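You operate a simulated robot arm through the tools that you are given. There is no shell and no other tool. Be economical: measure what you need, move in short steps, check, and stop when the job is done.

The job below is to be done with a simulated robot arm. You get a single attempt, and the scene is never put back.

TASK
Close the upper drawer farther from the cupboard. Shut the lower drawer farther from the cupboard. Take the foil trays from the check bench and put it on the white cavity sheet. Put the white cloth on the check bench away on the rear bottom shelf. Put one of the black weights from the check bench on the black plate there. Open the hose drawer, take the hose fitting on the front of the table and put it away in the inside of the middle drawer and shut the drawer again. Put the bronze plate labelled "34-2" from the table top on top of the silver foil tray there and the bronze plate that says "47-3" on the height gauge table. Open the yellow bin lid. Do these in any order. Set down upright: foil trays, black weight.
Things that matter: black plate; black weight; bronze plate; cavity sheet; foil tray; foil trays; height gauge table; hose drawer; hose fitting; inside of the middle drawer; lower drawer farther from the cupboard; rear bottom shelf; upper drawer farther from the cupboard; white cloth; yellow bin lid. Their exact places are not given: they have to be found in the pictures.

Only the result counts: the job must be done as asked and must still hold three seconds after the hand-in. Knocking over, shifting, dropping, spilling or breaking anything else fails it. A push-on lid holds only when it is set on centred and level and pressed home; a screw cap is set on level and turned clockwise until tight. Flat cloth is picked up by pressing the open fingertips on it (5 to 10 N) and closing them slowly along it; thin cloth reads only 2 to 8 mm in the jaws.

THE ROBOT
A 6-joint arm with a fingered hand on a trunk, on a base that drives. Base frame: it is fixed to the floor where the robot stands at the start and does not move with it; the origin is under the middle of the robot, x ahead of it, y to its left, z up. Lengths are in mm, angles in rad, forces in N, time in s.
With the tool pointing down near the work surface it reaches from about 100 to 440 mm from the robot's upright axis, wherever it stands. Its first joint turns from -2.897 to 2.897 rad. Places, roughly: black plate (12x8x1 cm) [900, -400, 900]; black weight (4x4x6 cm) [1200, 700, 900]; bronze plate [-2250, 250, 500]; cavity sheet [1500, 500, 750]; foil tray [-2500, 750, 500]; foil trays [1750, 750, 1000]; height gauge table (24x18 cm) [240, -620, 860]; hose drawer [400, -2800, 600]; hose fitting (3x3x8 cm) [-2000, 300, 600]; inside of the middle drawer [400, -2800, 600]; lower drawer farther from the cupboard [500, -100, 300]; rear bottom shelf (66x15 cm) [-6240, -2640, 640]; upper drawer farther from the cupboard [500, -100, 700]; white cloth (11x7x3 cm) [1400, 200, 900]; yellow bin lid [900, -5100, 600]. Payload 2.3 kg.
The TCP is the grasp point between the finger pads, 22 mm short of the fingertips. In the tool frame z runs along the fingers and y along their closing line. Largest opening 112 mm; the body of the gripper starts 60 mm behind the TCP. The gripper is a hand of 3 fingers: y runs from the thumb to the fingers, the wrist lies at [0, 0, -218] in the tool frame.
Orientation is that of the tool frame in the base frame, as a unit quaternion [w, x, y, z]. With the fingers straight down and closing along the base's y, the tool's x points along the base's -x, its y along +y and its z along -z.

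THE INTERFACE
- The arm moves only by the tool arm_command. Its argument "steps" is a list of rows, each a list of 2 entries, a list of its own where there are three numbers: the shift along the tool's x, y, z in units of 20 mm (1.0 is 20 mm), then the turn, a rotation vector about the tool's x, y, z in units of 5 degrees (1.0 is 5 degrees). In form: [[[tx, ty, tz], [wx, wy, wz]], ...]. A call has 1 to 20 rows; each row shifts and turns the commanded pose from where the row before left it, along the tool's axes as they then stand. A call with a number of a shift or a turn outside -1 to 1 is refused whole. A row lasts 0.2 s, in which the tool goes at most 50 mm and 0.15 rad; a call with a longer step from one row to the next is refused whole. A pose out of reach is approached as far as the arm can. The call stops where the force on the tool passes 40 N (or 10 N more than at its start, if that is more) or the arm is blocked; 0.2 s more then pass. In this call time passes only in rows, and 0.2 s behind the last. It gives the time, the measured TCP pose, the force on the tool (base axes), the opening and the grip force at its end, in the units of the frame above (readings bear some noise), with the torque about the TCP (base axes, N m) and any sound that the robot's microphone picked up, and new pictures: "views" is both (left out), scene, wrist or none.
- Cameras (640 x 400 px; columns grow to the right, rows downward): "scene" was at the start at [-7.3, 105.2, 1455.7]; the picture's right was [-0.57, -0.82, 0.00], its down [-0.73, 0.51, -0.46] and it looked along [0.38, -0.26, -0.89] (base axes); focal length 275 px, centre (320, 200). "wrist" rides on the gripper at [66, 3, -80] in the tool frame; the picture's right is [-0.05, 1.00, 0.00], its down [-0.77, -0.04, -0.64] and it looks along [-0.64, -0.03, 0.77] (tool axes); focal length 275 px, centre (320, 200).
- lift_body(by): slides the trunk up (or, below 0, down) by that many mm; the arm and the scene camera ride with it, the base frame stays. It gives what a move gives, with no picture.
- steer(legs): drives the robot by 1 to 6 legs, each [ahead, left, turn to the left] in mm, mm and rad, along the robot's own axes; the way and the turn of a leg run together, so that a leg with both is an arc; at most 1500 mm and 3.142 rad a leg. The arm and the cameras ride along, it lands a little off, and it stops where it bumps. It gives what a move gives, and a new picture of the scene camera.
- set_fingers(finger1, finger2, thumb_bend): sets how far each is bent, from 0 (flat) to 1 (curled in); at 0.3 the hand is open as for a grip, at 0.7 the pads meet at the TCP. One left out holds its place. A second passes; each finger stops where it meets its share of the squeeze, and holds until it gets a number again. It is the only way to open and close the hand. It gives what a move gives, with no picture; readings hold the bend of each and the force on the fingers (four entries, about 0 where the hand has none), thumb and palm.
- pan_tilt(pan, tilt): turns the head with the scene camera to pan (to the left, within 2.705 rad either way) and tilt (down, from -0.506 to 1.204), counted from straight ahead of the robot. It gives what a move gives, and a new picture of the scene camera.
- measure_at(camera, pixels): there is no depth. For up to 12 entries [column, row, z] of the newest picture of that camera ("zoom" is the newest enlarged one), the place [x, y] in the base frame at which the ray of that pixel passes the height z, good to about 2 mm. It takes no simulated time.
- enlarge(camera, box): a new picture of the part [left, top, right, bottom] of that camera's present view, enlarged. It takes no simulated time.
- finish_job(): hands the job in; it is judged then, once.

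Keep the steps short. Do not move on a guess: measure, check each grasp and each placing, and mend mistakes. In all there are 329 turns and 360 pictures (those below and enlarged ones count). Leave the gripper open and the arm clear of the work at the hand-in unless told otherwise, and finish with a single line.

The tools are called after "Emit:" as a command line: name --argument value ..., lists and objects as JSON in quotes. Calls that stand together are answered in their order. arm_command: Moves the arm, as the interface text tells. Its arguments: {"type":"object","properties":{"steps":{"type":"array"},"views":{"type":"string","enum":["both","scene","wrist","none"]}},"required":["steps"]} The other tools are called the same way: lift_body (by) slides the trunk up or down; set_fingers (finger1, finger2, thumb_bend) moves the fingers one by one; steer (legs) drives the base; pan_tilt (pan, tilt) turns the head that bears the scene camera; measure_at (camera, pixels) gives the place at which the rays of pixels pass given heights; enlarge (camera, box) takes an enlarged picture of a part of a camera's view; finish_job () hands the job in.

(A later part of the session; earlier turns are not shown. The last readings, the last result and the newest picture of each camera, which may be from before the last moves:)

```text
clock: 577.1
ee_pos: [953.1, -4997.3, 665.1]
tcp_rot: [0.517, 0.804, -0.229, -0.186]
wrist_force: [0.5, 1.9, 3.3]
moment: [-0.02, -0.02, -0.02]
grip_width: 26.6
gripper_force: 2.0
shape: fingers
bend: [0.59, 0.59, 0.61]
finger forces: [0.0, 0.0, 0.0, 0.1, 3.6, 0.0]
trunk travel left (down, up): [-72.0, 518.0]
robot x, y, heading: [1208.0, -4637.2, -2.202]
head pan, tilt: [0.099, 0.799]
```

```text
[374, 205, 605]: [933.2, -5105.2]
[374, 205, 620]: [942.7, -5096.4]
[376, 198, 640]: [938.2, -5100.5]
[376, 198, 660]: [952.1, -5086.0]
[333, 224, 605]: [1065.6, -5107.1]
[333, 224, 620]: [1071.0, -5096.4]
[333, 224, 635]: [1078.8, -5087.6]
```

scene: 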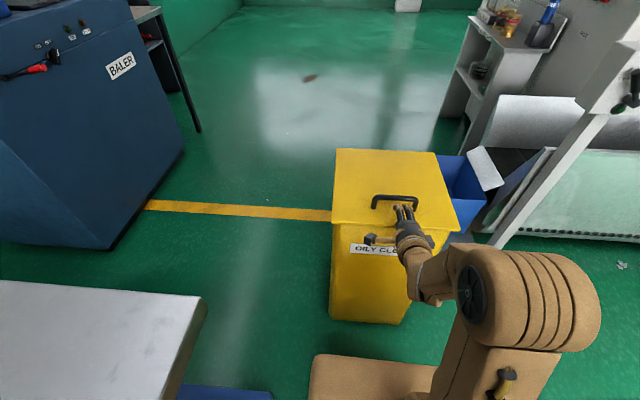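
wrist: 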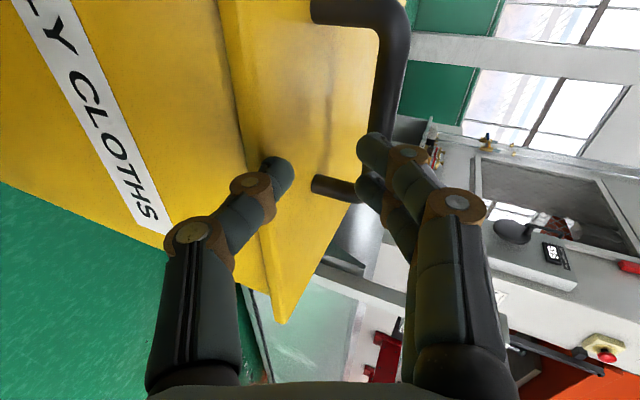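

Bar is higher than thought (~660–670), lid ≈615. Raise 12, open to ~42 mm and go ahead 35, watching the bar.

Emit:
lift_body --by 12

Emit:
set_fingers --finger1 0.54 --finger2 0.54 --thumb_bend 0.56

Emit:
steer --legs '[[35, 0, 0]]'

Emit:
arm_command --steps '[[[0, 0, 0], [0, 0, 0]]]' --views "wrist"

```text
clock: 577.7
ee_pos: [953.6, -4995.9, 676.9]
tcp_rot: [0.517, 0.803, -0.23, -0.185]
wrist_force: [-0.4, 0.1, -0.5]
moment: [-0.01, 0.01, 0.01]
grip_width: 30.1
gripper_force: 0.1
shape: fingers
bend: [0.59, 0.59, 0.59]
finger forces: [0.0, 0.1, 0.0, 0.0, 0.0, 0.0]
trunk travel left (down, up): [-84.0, 506.0]
robot x, y, heading: [1207.1, -4640.0, -2.203]
head pan, tilt: [0.099, 0.799]
```

```text
clock: 578.7
ee_pos: [953.3, -4997.5, 677.0]
tcp_rot: [0.518, 0.803, -0.229, -0.186]
wrist_force: [0.4, -0.1, -0.3]
moment: [-0.02, 0.0, 0.0]
grip_width: 40.3
gripper_force: 0.0
shape: fingers
bend: [0.54, 0.54, 0.56]
finger forces: [0.0, 0.1, 0.0, 0.0, 0.1, 0.0]
trunk travel left (down, up): [-84.0, 506.0]
robot x, y, heading: [1211.2, -4642.0, -2.196]
head pan, tilt: [0.099, 0.799]
```

```text
clock: 579.6
ee_pos: [931.9, -5024.4, 676.5]
tcp_rot: [0.516, 0.804, -0.229, -0.186]
wrist_force: [-0.6, 0.1, 0.9]
moment: [0.0, -0.01, 0.02]
grip_width: 40.5
gripper_force: 0.1
shape: fingers
bend: [0.54, 0.54, 0.56]
finger forces: [0.0, 0.0, 0.0, 0.0, 0.1, 0.0]
trunk travel left (down, up): [-84.0, 506.0]
robot x, y, heading: [1191.5, -4666.5, -2.204]
head pan, tilt: [0.099, 0.799]
```

scene: 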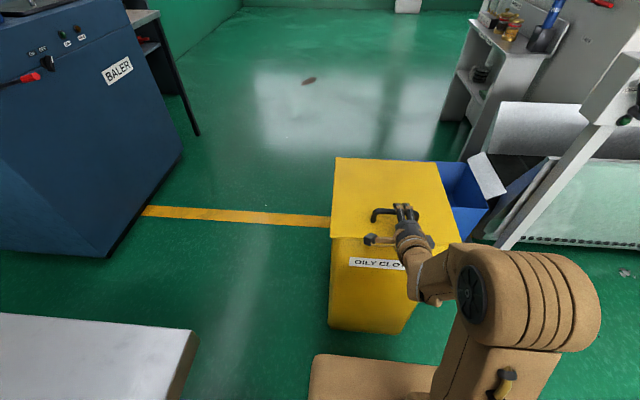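

```text
clock: 580.0
ee_pos: [932.0, -5025.8, 678.2]
tcp_rot: [0.518, 0.803, -0.229, -0.185]
wrist_force: [-0.9, 0.3, -0.4]
moment: [-0.01, 0.05, 0.0]
grip_width: 40.5
gripper_force: 0.2
shape: fingers
bend: [0.54, 0.54, 0.56]
finger forces: [0.0, 0.0, 0.1, 0.0, 0.1, 0.1]
trunk travel left (down, up): [-84.0, 506.0]
robot x, y, heading: [1190.5, -4665.2, -2.205]
head pan, tilt: [0.099, 0.799]
```

wrist: 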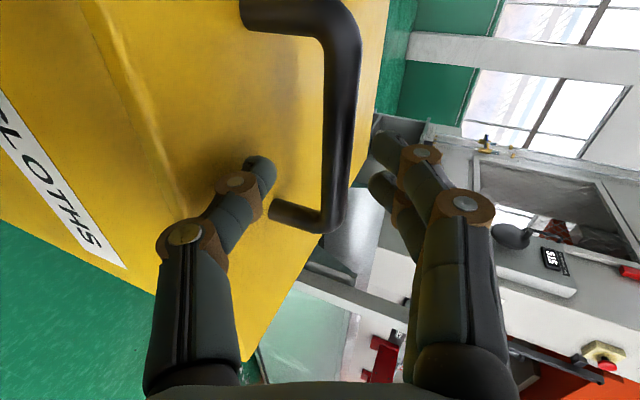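

Bar is between thumb and fingers. Go ahead 48 and close.

Emit:
steer --legs '[[48, 0, 0]]'

Emit:
arm_command --steps '[[[0, 0, 0], [0, 0, 0]]]' --views "wrist"

```text
clock: 580.9
ee_pos: [903.4, -5063.5, 678.0]
tcp_rot: [0.516, 0.804, -0.229, -0.185]
wrist_force: [-0.4, -0.1, -1.1]
moment: [0.03, 0.01, 0.03]
grip_width: 40.5
gripper_force: 0.0
shape: fingers
bend: [0.54, 0.54, 0.56]
finger forces: [0.0, 0.1, 0.0, 0.0, 0.1, 0.1]
trunk travel left (down, up): [-84.0, 506.0]
robot x, y, heading: [1160.6, -4704.8, -2.205]
head pan, tilt: [0.099, 0.799]
```

scene: 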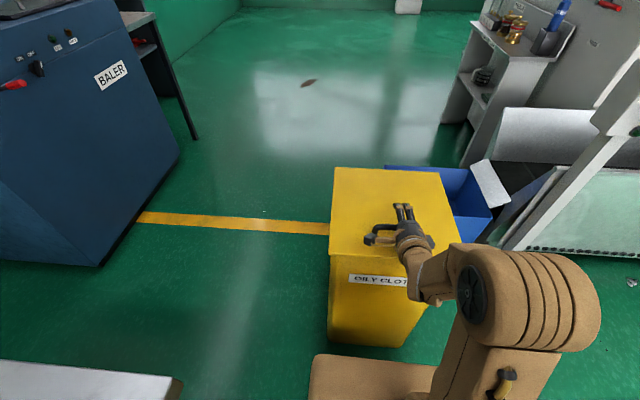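

```text
clock: 581.3
ee_pos: [903.8, -5063.8, 678.0]
tcp_rot: [0.517, 0.804, -0.229, -0.186]
wrist_force: [-0.2, -0.1, 0.5]
moment: [0.03, 0.01, 0.01]
grip_width: 40.3
gripper_force: 0.1
shape: fingers
bend: [0.54, 0.54, 0.56]
finger forces: [0.1, 0.0, 0.0, 0.0, 0.0, 0.0]
trunk travel left (down, up): [-84.0, 506.0]
robot x, y, heading: [1160.9, -4708.7, -2.205]
head pan, tilt: [0.099, 0.799]
```

wrist: 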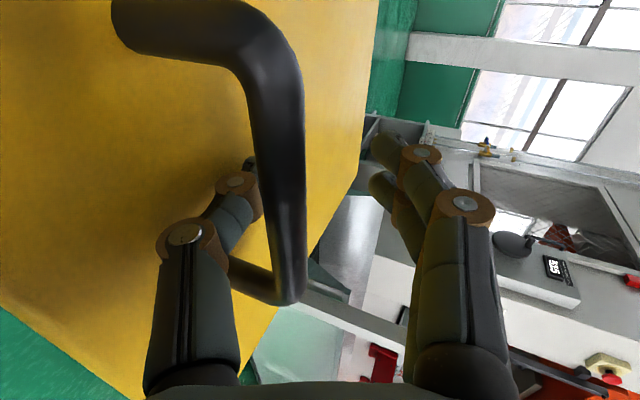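

The bar is inside the grip. Close fully.

Emit:
set_fingers --finger1 0.78 --finger2 0.78 --thumb_bend 0.72

Emit:
arm_command --steps '[[[0, 0, 0], [0, 0, 0]]]' --views "wrist"

```text
clock: 582.3
ee_pos: [904.7, -5063.3, 676.7]
tcp_rot: [0.517, 0.804, -0.228, -0.184]
wrist_force: [-0.7, 0.0, -3.4]
moment: [-0.1, 0.05, -0.02]
grip_width: 0.0
gripper_force: 1.9
shape: fingers
bend: [0.77, 0.77, 0.69]
finger forces: [0.0, 0.0, 0.1, 0.0, 4.3, 0.0]
trunk travel left (down, up): [-84.0, 506.0]
robot x, y, heading: [1161.9, -4708.0, -2.208]
head pan, tilt: [0.099, 0.799]
```

```text
clock: 582.7
ee_pos: [903.3, -5063.7, 676.3]
tcp_rot: [0.517, 0.804, -0.229, -0.184]
wrist_force: [0.1, -0.6, -2.9]
moment: [-0.08, 0.03, 0.0]
grip_width: 0.1
gripper_force: 1.7
shape: fingers
bend: [0.77, 0.77, 0.69]
finger forces: [0.0, 0.0, 0.1, 0.1, 3.8, 0.1]
trunk travel left (down, up): [-84.0, 506.0]
robot x, y, heading: [1157.4, -4704.2, -2.206]
head pan, tilt: [0.099, 0.799]
```

wrist: 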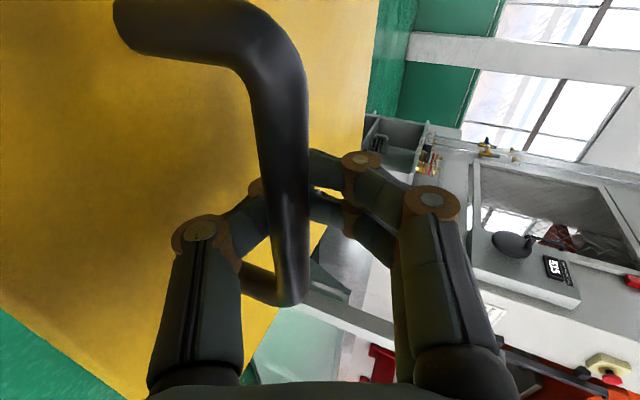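

Ring closed on the bar. Raise in small steps, alternating with forward moves to follow the lid's arc.

Emit:
lift_body --by 40

Emit:
steer --legs '[[12, 0, 0]]'

Emit:
lift_body --by 35

Emit:
steer --legs '[[22, 0, 0]]'

```text
clock: 583.5
ee_pos: [903.0, -5064.3, 716.9]
tcp_rot: [0.516, 0.804, -0.229, -0.185]
wrist_force: [-2.7, -3.7, -3.7]
moment: [-0.09, 0.04, 0.02]
grip_width: 0.0
gripper_force: 4.0
shape: fingers
bend: [0.77, 0.77, 0.68]
finger forces: [1.7, 1.4, 0.1, 0.0, 4.0, 0.1]
trunk travel left (down, up): [-124.0, 466.0]
robot x, y, heading: [1162.1, -4706.1, -2.202]
head pan, tilt: [0.099, 0.799]
```

```text
clock: 584.3
ee_pos: [896.8, -5073.6, 716.6]
tcp_rot: [0.516, 0.804, -0.23, -0.185]
wrist_force: [-1.4, -1.8, -3.4]
moment: [-0.09, 0.05, 0.0]
grip_width: 0.0
gripper_force: 1.5
shape: fingers
bend: [0.77, 0.77, 0.69]
finger forces: [0.1, 0.0, 0.0, 0.1, 3.7, 0.0]
trunk travel left (down, up): [-124.0, 466.0]
robot x, y, heading: [1154.3, -4710.9, -2.206]
head pan, tilt: [0.099, 0.799]
```

scene: 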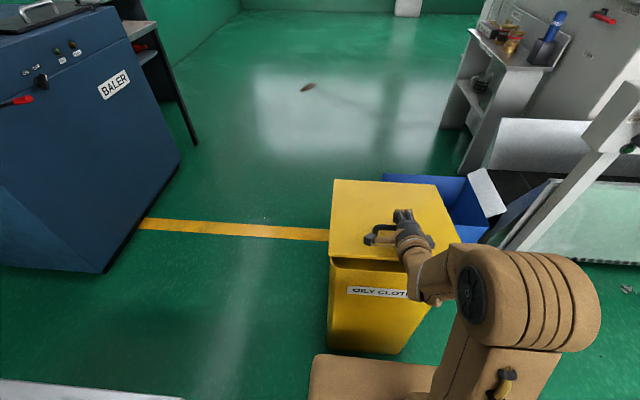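

```text
clock: 585.1
ee_pos: [895.4, -5075.2, 751.2]
tcp_rot: [0.516, 0.804, -0.23, -0.186]
wrist_force: [-5.4, -7.2, -5.9]
moment: [-0.09, 0.02, 0.02]
grip_width: 0.1
gripper_force: 5.3
shape: fingers
bend: [0.77, 0.77, 0.68]
finger forces: [2.6, 2.2, 0.0, 0.1, 6.0, 0.0]
trunk travel left (down, up): [-159.0, 431.0]
robot x, y, heading: [1149.2, -4717.5, -2.204]
head pan, tilt: [0.099, 0.799]
```

```text
clock: 585.9
ee_pos: [882.5, -5091.4, 752.0]
tcp_rot: [0.516, 0.804, -0.23, -0.185]
wrist_force: [-2.4, -3.5, -4.1]
moment: [-0.15, 0.08, 0.02]
grip_width: 0.0
gripper_force: 3.1
shape: fingers
bend: [0.77, 0.77, 0.69]
finger forces: [0.1, 0.0, 0.0, 0.0, 5.2, 0.0]
trunk travel left (down, up): [-159.0, 431.0]
robot x, y, heading: [1140.4, -4734.8, -2.203]
head pan, tilt: [0.099, 0.799]
```

scene: 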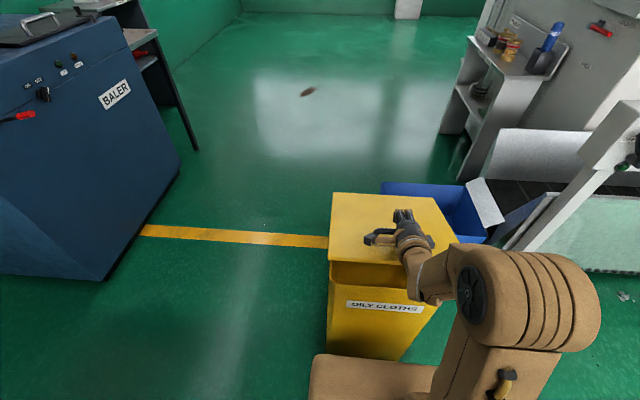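

The lid is rising. Continue along the arc.

Emit:
lift_body --by 35

Emit:
steer --legs '[[26, 0, 0]]'

Emit:
lift_body --by 33

Emit:
steer --legs '[[34, 0, 0]]'

Emit:
lift_body --by 28

Emit:
steer --legs '[[38, 0, 0]]'

```text
clock: 586.6
ee_pos: [881.9, -5093.3, 785.6]
tcp_rot: [0.515, 0.805, -0.229, -0.186]
wrist_force: [-6.8, -10.9, -12.5]
moment: [-0.25, 0.13, 0.01]
grip_width: 2.7
gripper_force: 6.5
shape: fingers
bend: [0.78, 0.78, 0.65]
finger forces: [0.1, 0.0, 0.0, 0.1, 13.9, 0.1]
trunk travel left (down, up): [-194.0, 396.0]
robot x, y, heading: [1137.4, -4733.9, -2.206]
head pan, tilt: [0.099, 0.799]
```

```text
clock: 587.5
ee_pos: [868.1, -5112.4, 786.9]
tcp_rot: [0.517, 0.804, -0.23, -0.185]
wrist_force: [0.1, 0.2, -2.3]
moment: [-0.03, 0.02, 0.0]
grip_width: 0.1
gripper_force: 1.0
shape: fingers
bend: [0.78, 0.78, 0.69]
finger forces: [0.1, 0.1, 0.0, 0.0, 1.7, 0.1]
trunk travel left (down, up): [-194.0, 396.0]
robot x, y, heading: [1125.3, -4751.2, -2.203]
head pan, tilt: [0.099, 0.799]
```

scene: 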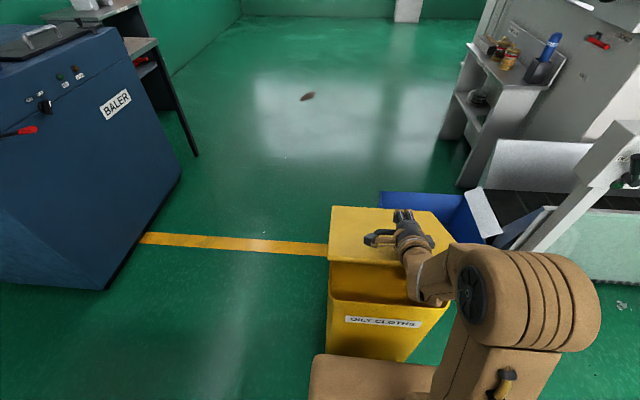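

```text
clock: 588.2
ee_pos: [865.4, -5115.6, 817.3]
tcp_rot: [0.515, 0.805, -0.23, -0.185]
wrist_force: [-10.0, -13.7, -18.1]
moment: [-0.45, 0.26, -0.01]
grip_width: 5.0
gripper_force: 9.3
shape: fingers
bend: [0.78, 0.78, 0.64]
finger forces: [0.0, 0.0, 0.1, 0.1, 19.5, 0.1]
trunk travel left (down, up): [-227.0, 363.0]
robot x, y, heading: [1123.4, -4755.8, -2.204]
head pan, tilt: [0.099, 0.799]
```

```text
clock: 589.1
ee_pos: [847.6, -5140.3, 819.8]
tcp_rot: [0.517, 0.804, -0.23, -0.185]
wrist_force: [0.8, 0.3, -0.3]
moment: [-0.01, -0.01, -0.01]
grip_width: 0.0
gripper_force: 0.8
shape: fingers
bend: [0.78, 0.78, 0.69]
finger forces: [0.1, 0.0, 0.0, 0.0, 0.9, 0.0]
trunk travel left (down, up): [-227.0, 363.0]
robot x, y, heading: [1103.9, -4782.9, -2.207]
head pan, tilt: [0.099, 0.799]
```

scene: 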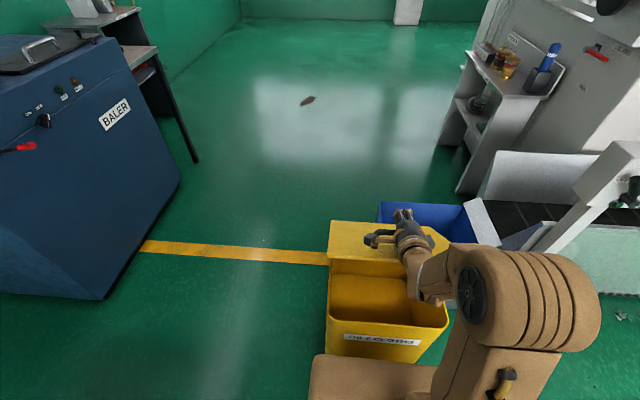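

```text
clock: 589.7
ee_pos: [844.1, -5143.8, 837.3]
tcp_rot: [0.511, 0.808, -0.231, -0.184]
wrist_force: [-14.7, -19.5, -30.9]
moment: [-1.09, 0.7, 0.02]
grip_width: 2.8
gripper_force: 16.6
shape: fingers
bend: [0.78, 0.78, 0.66]
finger forces: [0.0, 0.1, 0.1, 0.0, 33.2, 0.1]
trunk travel left (down, up): [-251.0, 339.0]
robot x, y, heading: [1102.7, -4778.0, -2.199]
head pan, tilt: [0.099, 0.799]
stopped: the force on the tool passed its limit at 46 N (the readings are from after the stop); the commanded pose is now the measured one
```

```text
clock: 590.7
ee_pos: [826.5, -5168.8, 843.7]
tcp_rot: [0.517, 0.804, -0.23, -0.185]
wrist_force: [11.9, 16.9, 15.5]
moment: [1.89, -1.34, -0.05]
grip_width: 0.0
gripper_force: 25.2
shape: fingers
bend: [0.78, 0.78, 0.71]
finger forces: [0.0, 0.1, 0.0, 0.0, 26.2, 24.0]
trunk travel left (down, up): [-251.0, 339.0]
robot x, y, heading: [1081.3, -4808.3, -2.203]
head pan, tilt: [0.099, 0.799]
stopped in leg 1: the robot was blocked; the commanded pose is now the measured one
```

scene: 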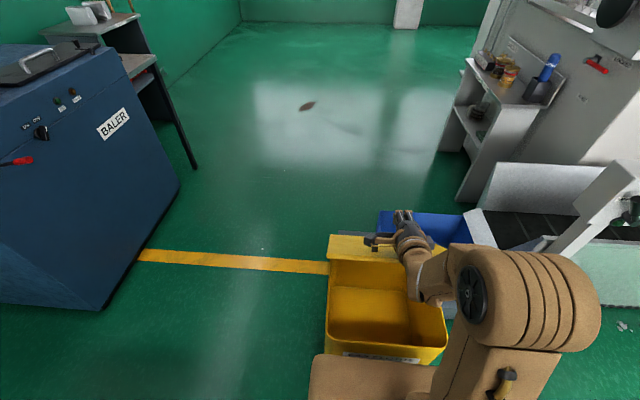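

Emit:
arm_command --steps '[[[0, 0, -0.3], [0, 0, 0]]]' --views "both"

Emit:
enlarge --camera "scene" --box '[310, 190, 470, 370]'

```text
clock: 591.1
ee_pos: [826.1, -5168.8, 846.5]
tcp_rot: [0.516, 0.804, -0.231, -0.184]
wrist_force: [4.9, 10.0, 2.1]
moment: [1.18, -0.87, 0.13]
grip_width: 0.1
gripper_force: 29.3
shape: fingers
bend: [0.78, 0.78, 0.72]
finger forces: [0.0, 0.1, 0.0, 0.0, 32.5, 26.6]
out of reach, approached as far as the arm can: row 1
trunk travel left (down, up): [-251.0, 339.0]
robot x, y, heading: [1077.8, -4811.1, -2.199]
head pan, tilt: [0.099, 0.799]
```

scene: 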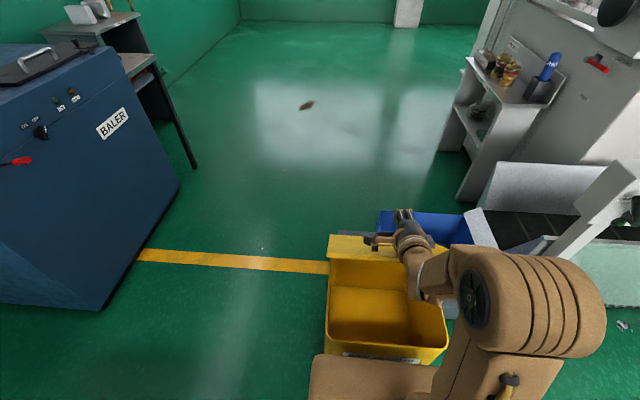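
wrist: 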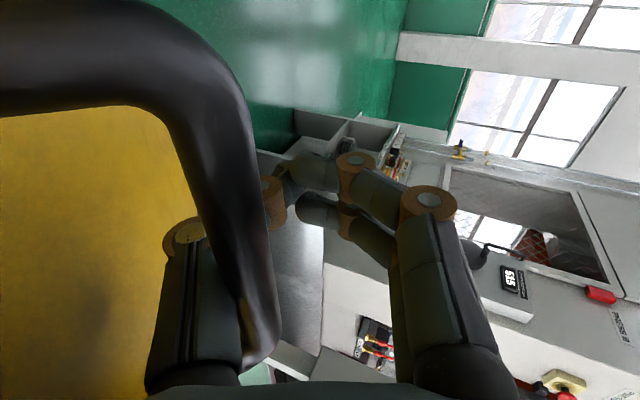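

```text
2.22 times, centred on (390, 280) of scene
```

zoom: 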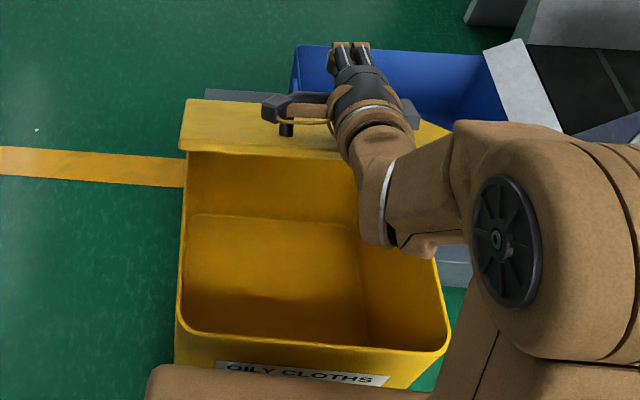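

The hand now jams in the handle because it doesn't turn with the lid. Rotate the hand downward about the bar to follow.

Emit:
arm_command --steps '[[[0, -0.2, 0], [1, 0, 0]], [[0, -0.2, 0], [1, 0, 0]], [[0, -0.2, 0], [1, 0, 0]], [[0, -0.2, 0], [1, 0, 0]]]' --views "wrist"

```text
clock: 592.1
ee_pos: [830.0, -5163.4, 832.7]
tcp_rot: [0.368, 0.882, -0.259, -0.14]
wrist_force: [-0.7, 1.1, -0.4]
moment: [0.01, 0.0, 0.01]
grip_width: 0.2
gripper_force: 0.1
shape: fingers
bend: [0.78, 0.78, 0.69]
finger forces: [0.1, 0.0, 0.1, 0.1, 0.5, 0.0]
trunk travel left (down, up): [-251.0, 339.0]
robot x, y, heading: [1081.6, -4811.9, -2.203]
head pan, tilt: [0.099, 0.799]
```

wrist: 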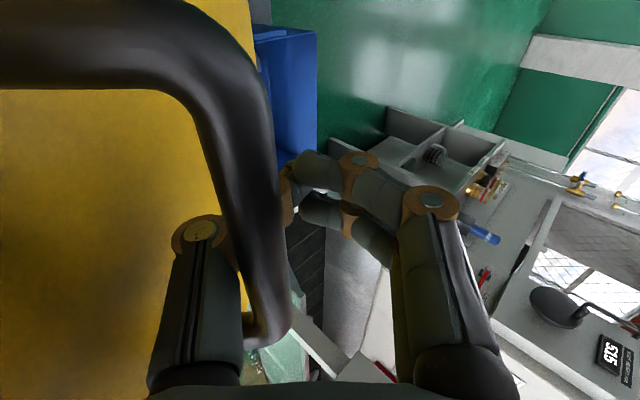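

Forces are relieved. Now push forward and slightly up while turning further.

Emit:
arm_command --steps '[[[0, 0.83, 0.59], [0.5, 0, 0]], [[0, 0.83, 0.59], [0.5, 0, 0]], [[0, 0.8, 0.65], [0.5, 0, 0]], [[0, 0.8, 0.65], [0.5, 0, 0]]]' --views "both"

```text
clock: 593.1
ee_pos: [795.7, -5179.8, 840.5]
tcp_rot: [0.325, 0.888, -0.279, -0.166]
wrist_force: [3.1, 1.5, -0.7]
moment: [0.0, 0.06, -0.06]
grip_width: 0.0
gripper_force: 1.6
shape: fingers
bend: [0.78, 0.78, 0.69]
finger forces: [0.0, 0.0, 0.1, 0.0, 3.0, 0.1]
out of reach, approached as far as the arm can: row 1, 2, 3, 4
trunk travel left (down, up): [-251.0, 339.0]
robot x, y, heading: [1080.1, -4813.5, -2.209]
head pan, tilt: [0.099, 0.799]
```

scene: 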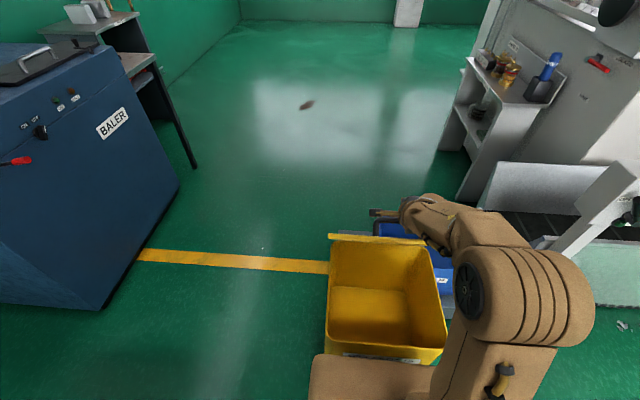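
wrist: 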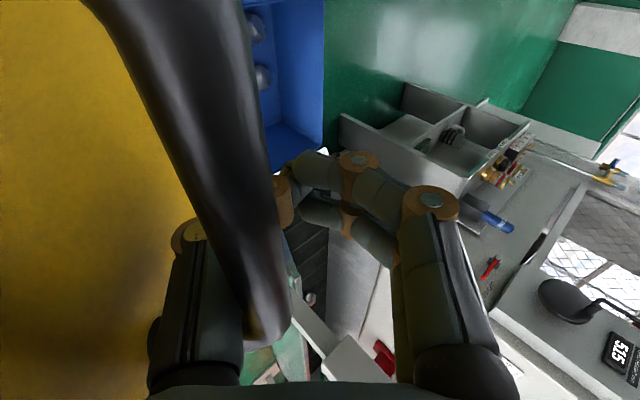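

The lid is at ~55°. Continue: lift 15, drive ahead 30, repeatedly.

Emit:
lift_body --by 15

Emit:
steer --legs '[[30, 0, 0]]'

Emit:
lift_body --by 8

Emit:
steer --legs '[[30, 0, 0]]'

```text
clock: 593.8
ee_pos: [794.9, -5178.2, 855.0]
tcp_rot: [0.326, 0.888, -0.279, -0.166]
wrist_force: [0.3, 1.4, -3.8]
moment: [-0.1, 0.07, 0.05]
grip_width: 0.2
gripper_force: 1.7
shape: fingers
bend: [0.78, 0.78, 0.69]
finger forces: [0.0, 0.1, 0.0, 0.0, 3.4, 0.0]
trunk travel left (down, up): [-266.0, 324.0]
robot x, y, heading: [1081.3, -4817.1, -2.207]
head pan, tilt: [0.099, 0.799]
```

```text
clock: 594.6
ee_pos: [777.9, -5204.4, 855.3]
tcp_rot: [0.326, 0.888, -0.278, -0.166]
wrist_force: [-0.3, -0.2, -0.9]
moment: [0.02, 0.02, 0.03]
grip_width: 0.2
gripper_force: 0.2
shape: fingers
bend: [0.78, 0.78, 0.69]
finger forces: [0.0, 0.1, 0.0, 0.0, 0.1, 0.0]
trunk travel left (down, up): [-266.0, 324.0]
robot x, y, heading: [1064.4, -4837.8, -2.203]
head pan, tilt: [0.099, 0.799]
```

scene: 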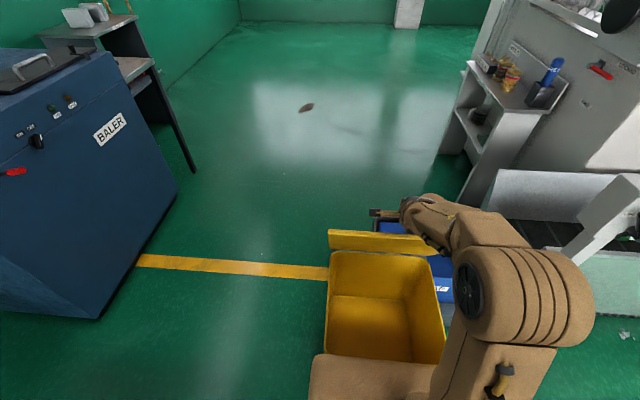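

```text
clock: 595.2
ee_pos: [777.5, -5205.4, 862.9]
tcp_rot: [0.325, 0.888, -0.278, -0.166]
wrist_force: [0.2, 1.0, -2.9]
moment: [-0.14, 0.09, 0.03]
grip_width: 0.0
gripper_force: 2.0
shape: fingers
bend: [0.78, 0.78, 0.69]
finger forces: [0.0, 0.0, 0.0, 0.0, 3.0, 0.1]
trunk travel left (down, up): [-274.0, 316.0]
robot x, y, heading: [1061.3, -4841.0, -2.203]
head pan, tilt: [0.099, 0.799]
```

```text
clock: 596.0
ee_pos: [776.2, -5215.7, 863.1]
tcp_rot: [0.326, 0.89, -0.272, -0.164]
wrist_force: [0.3, 1.7, -0.7]
moment: [0.04, -0.01, 0.01]
grip_width: 0.0
gripper_force: 1.4
shape: fingers
bend: [0.78, 0.78, 0.69]
finger forces: [0.0, 0.0, 0.0, 0.0, 1.4, 0.3]
trunk travel left (down, up): [-274.0, 316.0]
robot x, y, heading: [1058.4, -4842.8, -2.188]
head pan, tilt: [0.099, 0.799]
```

scene: 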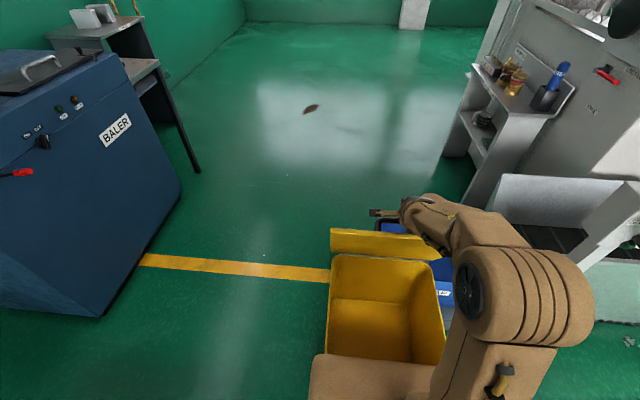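

The lid seems to hold by itself (near-zero forces). Test: lower 8 mm and look at the forces.

Emit:
lift_body --by -8

Emit:
arm_command --steps '[[[0, 0, 0], [0, 0, 0]], [[0, 0, 0], [0, 0, 0]]]' --views "wrist"

```text
clock: 596.6
ee_pos: [777.2, -5214.1, 854.9]
tcp_rot: [0.327, 0.89, -0.271, -0.164]
wrist_force: [0.2, -0.2, -0.3]
moment: [0.01, 0.0, 0.01]
grip_width: 0.0
gripper_force: 0.7
shape: fingers
bend: [0.78, 0.78, 0.69]
finger forces: [0.0, 0.1, 0.0, 0.1, 0.4, 0.2]
trunk travel left (down, up): [-266.0, 324.0]
robot x, y, heading: [1060.0, -4844.3, -2.19]
head pan, tilt: [0.099, 0.799]
```

```text
clock: 597.2
ee_pos: [776.5, -5215.9, 854.9]
tcp_rot: [0.327, 0.89, -0.272, -0.163]
wrist_force: [0.6, 0.8, 0.3]
moment: [-0.01, 0.04, 0.0]
grip_width: 0.3
gripper_force: 0.6
shape: fingers
bend: [0.78, 0.78, 0.69]
finger forces: [0.1, 0.0, 0.1, 0.1, 0.7, 0.0]
trunk travel left (down, up): [-266.0, 324.0]
robot x, y, heading: [1055.5, -4843.9, -2.185]
head pan, tilt: [0.099, 0.799]
```

wrist: 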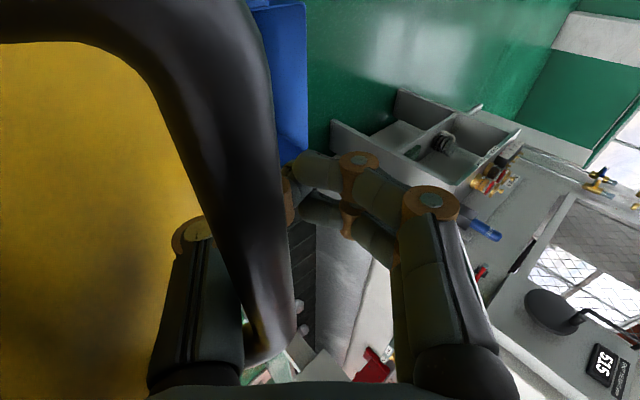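

Yes, the hinge holds by friction. Open the hand, withdraw along the tool axis.

Emit:
set_fingers --finger1 0.35 --finger2 0.35 --thumb_bend 0.5

Emit:
arm_command --steps '[[[0, 0, -1], [0, 0, 0]], [[0, 0, -1], [0, 0, 0]], [[0, 0, -1], [0, 0, 0]], [[0, 0, -1], [0, 0, 0]]]' --views "both"

```text
clock: 598.2
ee_pos: [776.5, -5214.8, 854.2]
tcp_rot: [0.327, 0.89, -0.272, -0.164]
wrist_force: [0.5, -0.1, -0.1]
moment: [-0.01, -0.03, -0.01]
grip_width: 75.6
gripper_force: 0.1
shape: fingers
bend: [0.35, 0.35, 0.5]
finger forces: [0.0, 0.1, 0.0, 0.1, 0.0, 0.0]
trunk travel left (down, up): [-266.0, 324.0]
robot x, y, heading: [1055.6, -4846.4, -2.192]
head pan, tilt: [0.099, 0.799]
```

```text
clock: 599.2
ee_pos: [814.7, -5175.6, 915.3]
tcp_rot: [0.328, 0.89, -0.272, -0.164]
wrist_force: [0.7, -0.7, -0.3]
moment: [-0.05, 0.0, 0.01]
grip_width: 76.3
gripper_force: 0.0
shape: fingers
bend: [0.35, 0.35, 0.5]
finger forces: [0.1, 0.0, 0.0, 0.1, 0.0, 0.1]
trunk travel left (down, up): [-266.0, 324.0]
robot x, y, heading: [1058.9, -4846.2, -2.19]
head pan, tilt: [0.099, 0.799]
```

scene: 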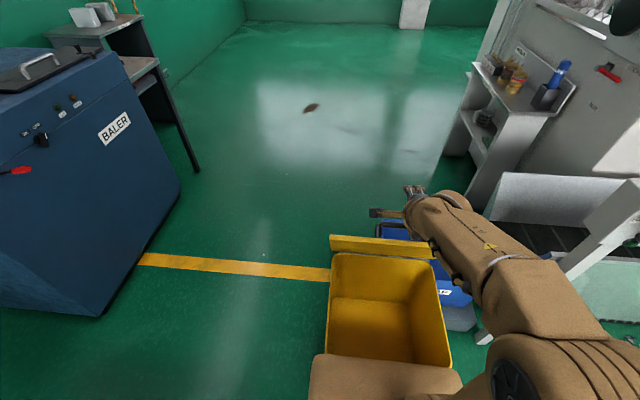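
wrist: 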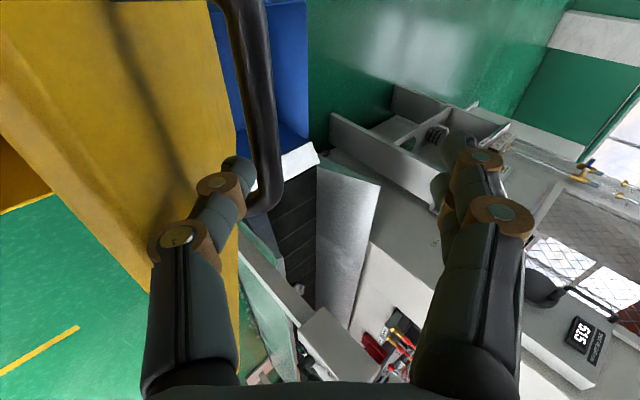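

Released; the lid stays. Raise clear, back off, close the fist, level the hand, then push the lid's underside further.

Emit:
lift_body --by 100

Emit:
steer --legs '[[-200, 0, 0]]'

Emit:
set_fingers --finger1 0.7 --finger2 0.7 --thumb_bend 0.7

Emit:
arm_command --steps '[[[0, 0, 0], [-1, 0, 0]], [[0, 0, 0], [-1, 0, 0]], [[0, 0, 0], [-1, 0, 0]], [[0, 0, 0], [-1, 0, 0]], [[0, 0, 0], [-1, 0, 0]], [[0, 0, 0], [-1, 0, 0]]]' --views "scene"

```text
clock: 600.5
ee_pos: [814.8, -5177.4, 1014.2]
tcp_rot: [0.327, 0.89, -0.271, -0.165]
wrist_force: [0.3, -0.6, 1.0]
moment: [0.0, -0.01, 0.0]
grip_width: 76.5
gripper_force: 0.1
shape: fingers
bend: [0.35, 0.35, 0.5]
finger forces: [0.1, 0.0, 0.0, 0.0, 0.1, 0.0]
trunk travel left (down, up): [-366.0, 224.0]
robot x, y, heading: [1059.0, -4844.2, -2.188]
head pan, tilt: [0.099, 0.799]
```

```text
clock: 602.1
ee_pos: [932.5, -5013.9, 1014.1]
tcp_rot: [0.329, 0.89, -0.27, -0.164]
wrist_force: [0.0, -0.3, -0.6]
moment: [0.04, 0.01, 0.0]
grip_width: 76.3
gripper_force: 0.1
shape: fingers
bend: [0.35, 0.35, 0.5]
finger forces: [0.0, 0.0, 0.1, 0.0, 0.0, 0.0]
trunk travel left (down, up): [-366.0, 224.0]
robot x, y, heading: [1171.0, -4682.8, -2.184]
head pan, tilt: [0.099, 0.799]
```

scene: 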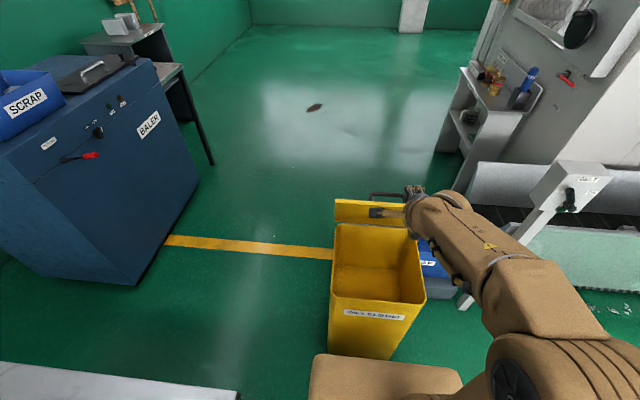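

```text
clock: 603.1
ee_pos: [930.5, -5014.2, 1014.3]
tcp_rot: [0.328, 0.89, -0.27, -0.163]
wrist_force: [0.5, -0.4, 0.6]
moment: [-0.02, -0.02, 0.01]
grip_width: 2.7
gripper_force: 0.1
shape: fingers
bend: [0.7, 0.7, 0.7]
finger forces: [0.1, 0.0, 0.0, 0.1, 0.0, 0.0]
trunk travel left (down, up): [-366.0, 224.0]
robot x, y, heading: [1174.7, -4683.4, -2.188]
head pan, tilt: [0.099, 0.799]
```

```text
clock: 604.5
ee_pos: [915.6, -5011.9, 1017.4]
tcp_rot: [0.492, 0.802, -0.24, -0.24]
wrist_force: [0.4, -0.9, 0.0]
moment: [-0.01, -0.02, -0.02]
grip_width: 2.7
gripper_force: 0.1
shape: fingers
bend: [0.7, 0.7, 0.7]
finger forces: [0.0, 0.1, 0.1, 0.1, 0.1, 0.0]
out of reach, approached as far as the arm can: row 3, 4, 5, 6
trunk travel left (down, up): [-366.0, 224.0]
robot x, y, heading: [1174.3, -4682.0, -2.184]
head pan, tilt: [0.099, 0.799]
```

scene: 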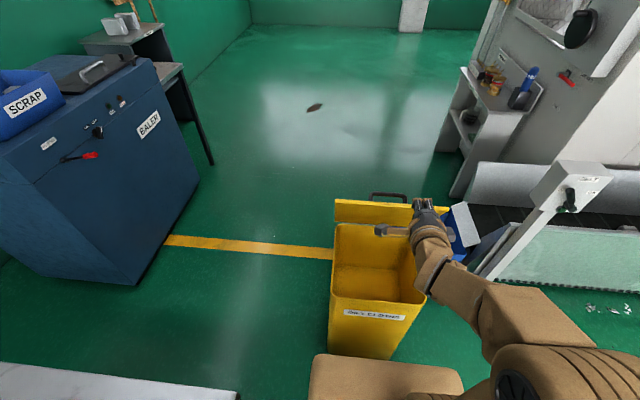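

Lid holds at ~60°. Lower to z≈790 and drive forward to push its underside.

Emit:
lift_body --by -225

Emit:
steer --legs '[[150, 0, 0]]'

Emit:
arm_command --steps '[[[0, 0.4, 0.92], [0, 0, 0]], [[0, 0.4, 0.92], [0, 0, 0]], [[0, 0.4, 0.92], [0, 0, 0]], [[0, 0.4, 0.92], [0, 0, 0]]]' --views "both"

```text
clock: 606.9
ee_pos: [917.1, -5009.8, 793.3]
tcp_rot: [0.492, 0.801, -0.24, -0.24]
wrist_force: [-0.2, 0.2, 0.7]
moment: [-0.02, 0.0, 0.03]
grip_width: 2.8
gripper_force: 0.0
shape: fingers
bend: [0.7, 0.7, 0.7]
finger forces: [0.0, 0.0, 0.0, 0.0, 0.0, 0.0]
trunk travel left (down, up): [-141.0, 449.0]
robot x, y, heading: [1171.0, -4680.4, -2.184]
head pan, tilt: [0.099, 0.799]
```

```text
clock: 608.3
ee_pos: [830.4, -5132.8, 793.2]
tcp_rot: [0.493, 0.801, -0.24, -0.24]
wrist_force: [-0.4, 0.1, -1.8]
moment: [0.02, 0.03, 0.0]
grip_width: 2.6
gripper_force: 0.1
shape: fingers
bend: [0.7, 0.7, 0.7]
finger forces: [0.0, 0.1, 0.0, 0.0, 0.1, 0.1]
trunk travel left (down, up): [-141.0, 449.0]
robot x, y, heading: [1088.9, -4803.0, -2.183]
head pan, tilt: [0.099, 0.799]
```

scene: 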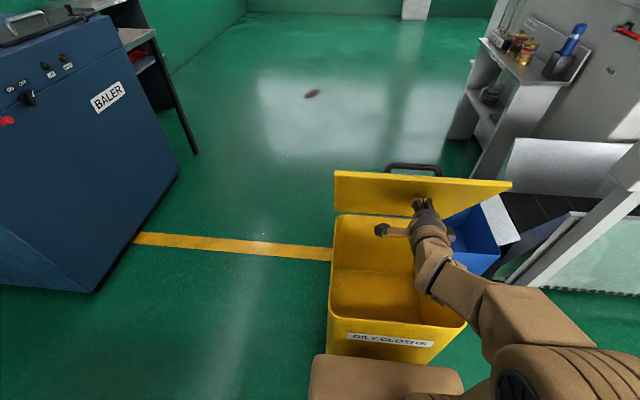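

```text
clock: 609.3
ee_pos: [781.2, -5194.0, 789.8]
tcp_rot: [0.493, 0.801, -0.24, -0.24]
wrist_force: [0.7, 1.0, -0.3]
moment: [0.04, 0.02, 0.05]
grip_width: 1.2
gripper_force: 0.9
shape: fingers
bend: [0.71, 0.71, 0.7]
finger forces: [0.9, 0.6, 0.0, 0.0, 0.0, 0.0]
trunk travel left (down, up): [-141.0, 449.0]
robot x, y, heading: [1086.4, -4802.4, -2.183]
head pan, tilt: [0.099, 0.799]
```

scene: 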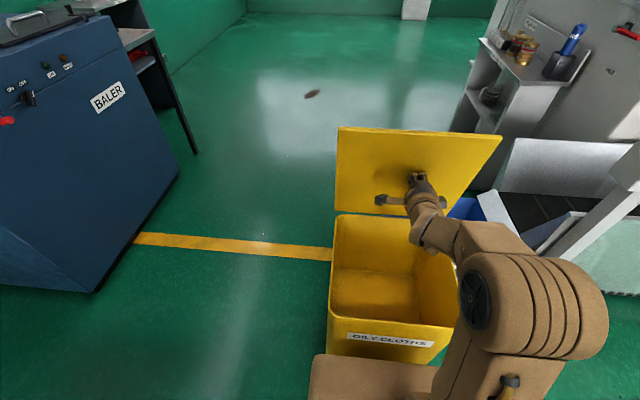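
wrist: 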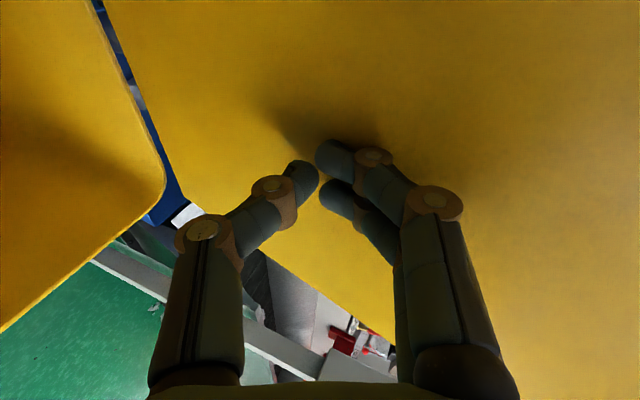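

The lid is moving further open. Keep pushing.

Emit:
arm_command --steps '[[[0, 0.4, 0.92], [0, 0, 0]], [[0, 0.4, 0.92], [0, 0, 0]], [[0, 0.4, 0.92], [0, 0, 0]], [[0, 0.4, 0.92], [0, 0, 0]]]' --views "scene"

```text
clock: 610.3
ee_pos: [734.6, -5252.8, 792.7]
tcp_rot: [0.494, 0.8, -0.241, -0.24]
wrist_force: [24.6, 31.4, 2.4]
moment: [0.54, -0.42, 0.11]
grip_width: 0.1
gripper_force: 19.4
shape: fingers
bend: [0.72, 0.72, 0.7]
finger forces: [4.0, 2.7, 0.0, 0.0, 31.8, 0.0]
trunk travel left (down, up): [-141.0, 449.0]
robot x, y, heading: [1086.8, -4800.4, -2.187]
head pan, tilt: [0.099, 0.799]
```

scene: 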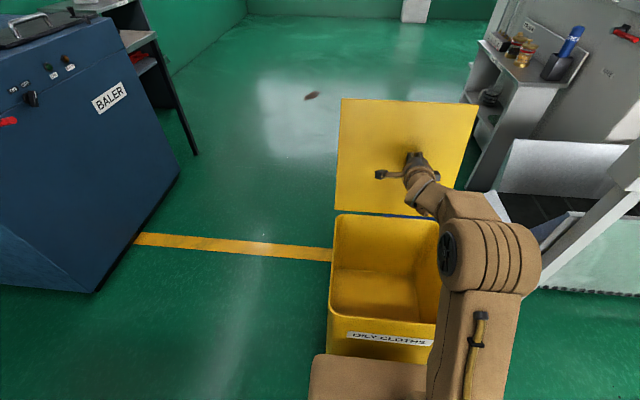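

The lid hit its open stop (past vertical). Retract and back away.

Emit:
arm_command --steps '[[[0, -0.4, -0.92], [0, 0, 0]], [[0, -0.4, -0.92], [0, 0, 0]], [[0, -0.4, -0.92], [0, 0, 0]], [[0, -0.4, -0.92], [0, 0, 0]]]' --views "none"

Emit:
lift_body --by 250

Emit:
steer --legs '[[-300, 0, 0]]'

```text
clock: 611.3
ee_pos: [780.1, -5197.0, 791.0]
tcp_rot: [0.494, 0.801, -0.239, -0.24]
wrist_force: [0.1, -1.1, -0.7]
moment: [-0.03, -0.01, -0.03]
grip_width: 2.4
gripper_force: 0.0
shape: fingers
bend: [0.7, 0.7, 0.7]
finger forces: [0.1, 0.1, 0.1, 0.1, 0.0, 0.0]
trunk travel left (down, up): [-141.0, 449.0]
robot x, y, heading: [1089.0, -4802.5, -2.182]
head pan, tilt: [0.099, 0.799]
```

```text
clock: 613.8
ee_pos: [780.3, -5195.4, 1041.8]
tcp_rot: [0.492, 0.801, -0.24, -0.24]
wrist_force: [-0.9, -0.7, -0.4]
moment: [-0.01, 0.01, 0.01]
grip_width: 2.1
gripper_force: 0.2
shape: fingers
bend: [0.7, 0.7, 0.7]
finger forces: [0.0, 0.0, 0.1, 0.1, 0.1, 0.0]
trunk travel left (down, up): [-391.0, 199.0]
robot x, y, heading: [1087.6, -4800.6, -2.186]
head pan, tilt: [0.099, 0.799]
```

```text
clock: 615.9
ee_pos: [957.1, -4949.4, 1042.9]
tcp_rot: [0.494, 0.801, -0.239, -0.24]
wrist_force: [0.3, -0.3, -0.3]
moment: [0.02, 0.01, 0.01]
grip_width: 1.9
gripper_force: 0.0
shape: fingers
bend: [0.7, 0.7, 0.7]
finger forces: [0.0, 0.0, 0.0, 0.0, 0.0, 0.1]
trunk travel left (down, up): [-391.0, 199.0]
robot x, y, heading: [1257.6, -4556.3, -2.185]
head pan, tilt: [0.099, 0.799]
```

scene: 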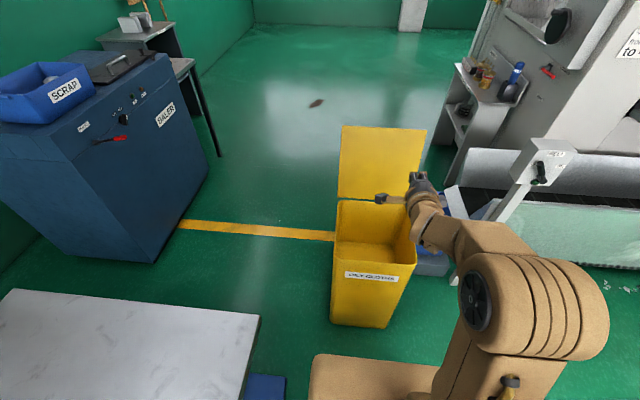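

The bin lid stands open. Now unroll the hand to neutral and set it vertical.

Emit:
arm_command --steps '[[[0, 0, 0], [0, 0, -1]], [[0, 0, 0], [0, 0, -1]], [[0, 0, 0], [0, 0, -1]], [[0, 0, 0], [0, 0, -1]], [[0, 0, 0], [0, 0, -1]], [[0, 0, 0], [0, 0, -1]], [[0, 0, 0], [0, 0, -1]], [[0, 0, 0], [0, 0, -1]], [[0, 0, 0], [0, 0, -1]], [[0, 0, 0], [0, 0, -1]], [[0, 0, 0], [0, 0, -1]], [[0, 0, 0], [0, 0, -1]], [[0, 0, 0], [0, 0, -1]], [[0, 0, 0], [0, 0, -1]], [[0, 0, 0], [0, 0, -1]], [[0, 0, 0], [0, 0, -1]], [[0, 0, 0], [0, 0, -1]], [[0, 0, 0], [0, 0, -1]]]' --views "none"

Emit:
arm_command --steps '[[[0, 0, 0], [0, 1, 0]], [[0, 0, 0], [0, 1, 0]], [[0, 0, 0], [0, 1, 0]], [[0, 0, 0], [0, 1, 0]], [[0, 0, 0], [0, 1, 0]], [[0, 0, 0], [0, 1, 0]], [[0, 0, 0], [0, 1, 0]], [[0, 0, 0], [0, 1, 0]], [[0, 0, 0], [0, 1, 0]], [[0, 0, 0], [0, 1, 0]], [[0, 0, 0], [0, 1, 0]], [[0, 0, 0], [0, 1, 0]], [[0, 0, 0], [0, 1, 0]]]' --views "scene"

```text
clock: 619.7
ee_pos: [957.4, -4950.2, 1041.9]
tcp_rot: [0.18, 0.735, 0.399, -0.518]
wrist_force: [-0.7, -0.4, 0.1]
moment: [-0.02, 0.02, -0.01]
grip_width: 2.1
gripper_force: 0.0
shape: fingers
bend: [0.7, 0.7, 0.7]
finger forces: [0.0, 0.0, 0.0, 0.0, 0.1, 0.0]
trunk travel left (down, up): [-391.0, 199.0]
robot x, y, heading: [1261.6, -4556.0, -2.183]
head pan, tilt: [0.099, 0.799]
```

```text
clock: 622.5
ee_pos: [1067.0, -4773.3, 738.5]
tcp_rot: [-0.062, 0.899, 0.431, -0.045]
wrist_force: [0.1, 0.7, -0.2]
moment: [-0.01, 0.02, 0.02]
grip_width: 2.5
gripper_force: 0.1
shape: fingers
bend: [0.7, 0.7, 0.7]
finger forces: [0.0, 0.0, 0.1, 0.0, 0.0, 0.0]
out of reach, approached as far as the arm can: row 3, 4, 5, 6, 7, 8, 9, 10, 11, 12, 13
trunk travel left (down, up): [-391.0, 199.0]
robot x, y, heading: [1261.6, -4554.0, -2.182]
head pan, tilt: [0.099, 0.799]
```

scene: 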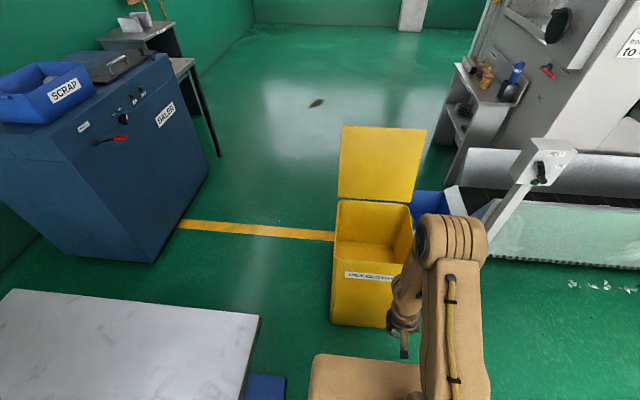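

Level the hand, raise it, and drive back to the table for the hose fitting.

Emit:
arm_command --steps '[[[0, 0, -1], [-0.86, 0.15, 0]], [[0, 0, -1], [-0.86, 0.15, 0]], [[0, 0, -1], [0, 0, 0]], [[0, 0, -1], [0, 0, 0]], [[0, 0, -1], [0, 0, 0]]]' --views "none"

Emit:
steer --legs '[[0, -1400, 0], [0, -1400, 0], [0, -1150, 0], [0, 0, -1.57], [0, -1010, 0], [0, -1010, 0]]'

```text
clock: 623.7
ee_pos: [1087.3, -4775.2, 794.5]
tcp_rot: [0.0, 0.902, 0.433, 0.003]
wrist_force: [-0.7, -0.1, 0.5]
moment: [0.01, -0.01, 0.0]
grip_width: 2.3
gripper_force: 0.1
shape: fingers
bend: [0.7, 0.7, 0.7]
finger forces: [0.0, 0.0, 0.0, 0.0, 0.0, 0.0]
out of reach, approached as far as the arm can: row 1, 2, 3, 4
trunk travel left (down, up): [-391.0, 199.0]
robot x, y, heading: [1257.9, -4555.6, -2.179]
head pan, tilt: [0.099, 0.799]
```

```text
clock: 656.3
ee_pos: [-1017.9, -487.2, 794.5]
tcp_rot: [0.002, 0.944, -0.33, 0.002]
wrist_force: [-0.8, -0.2, -0.7]
moment: [-0.02, 0.02, -0.01]
grip_width: 2.1
gripper_force: 0.1
shape: fingers
bend: [0.7, 0.7, 0.7]
finger forces: [0.0, 0.0, 0.0, 0.0, 0.0, 0.1]
trunk travel left (down, up): [-391.0, 199.0]
robot x, y, heading: [-798.2, -661.2, 2.532]
head pan, tilt: [0.099, 0.799]
```

scene: 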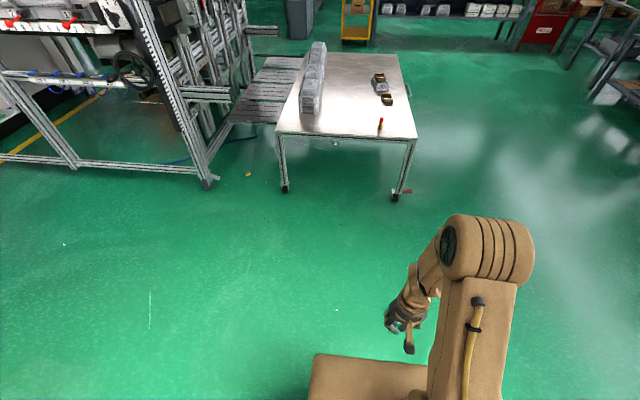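

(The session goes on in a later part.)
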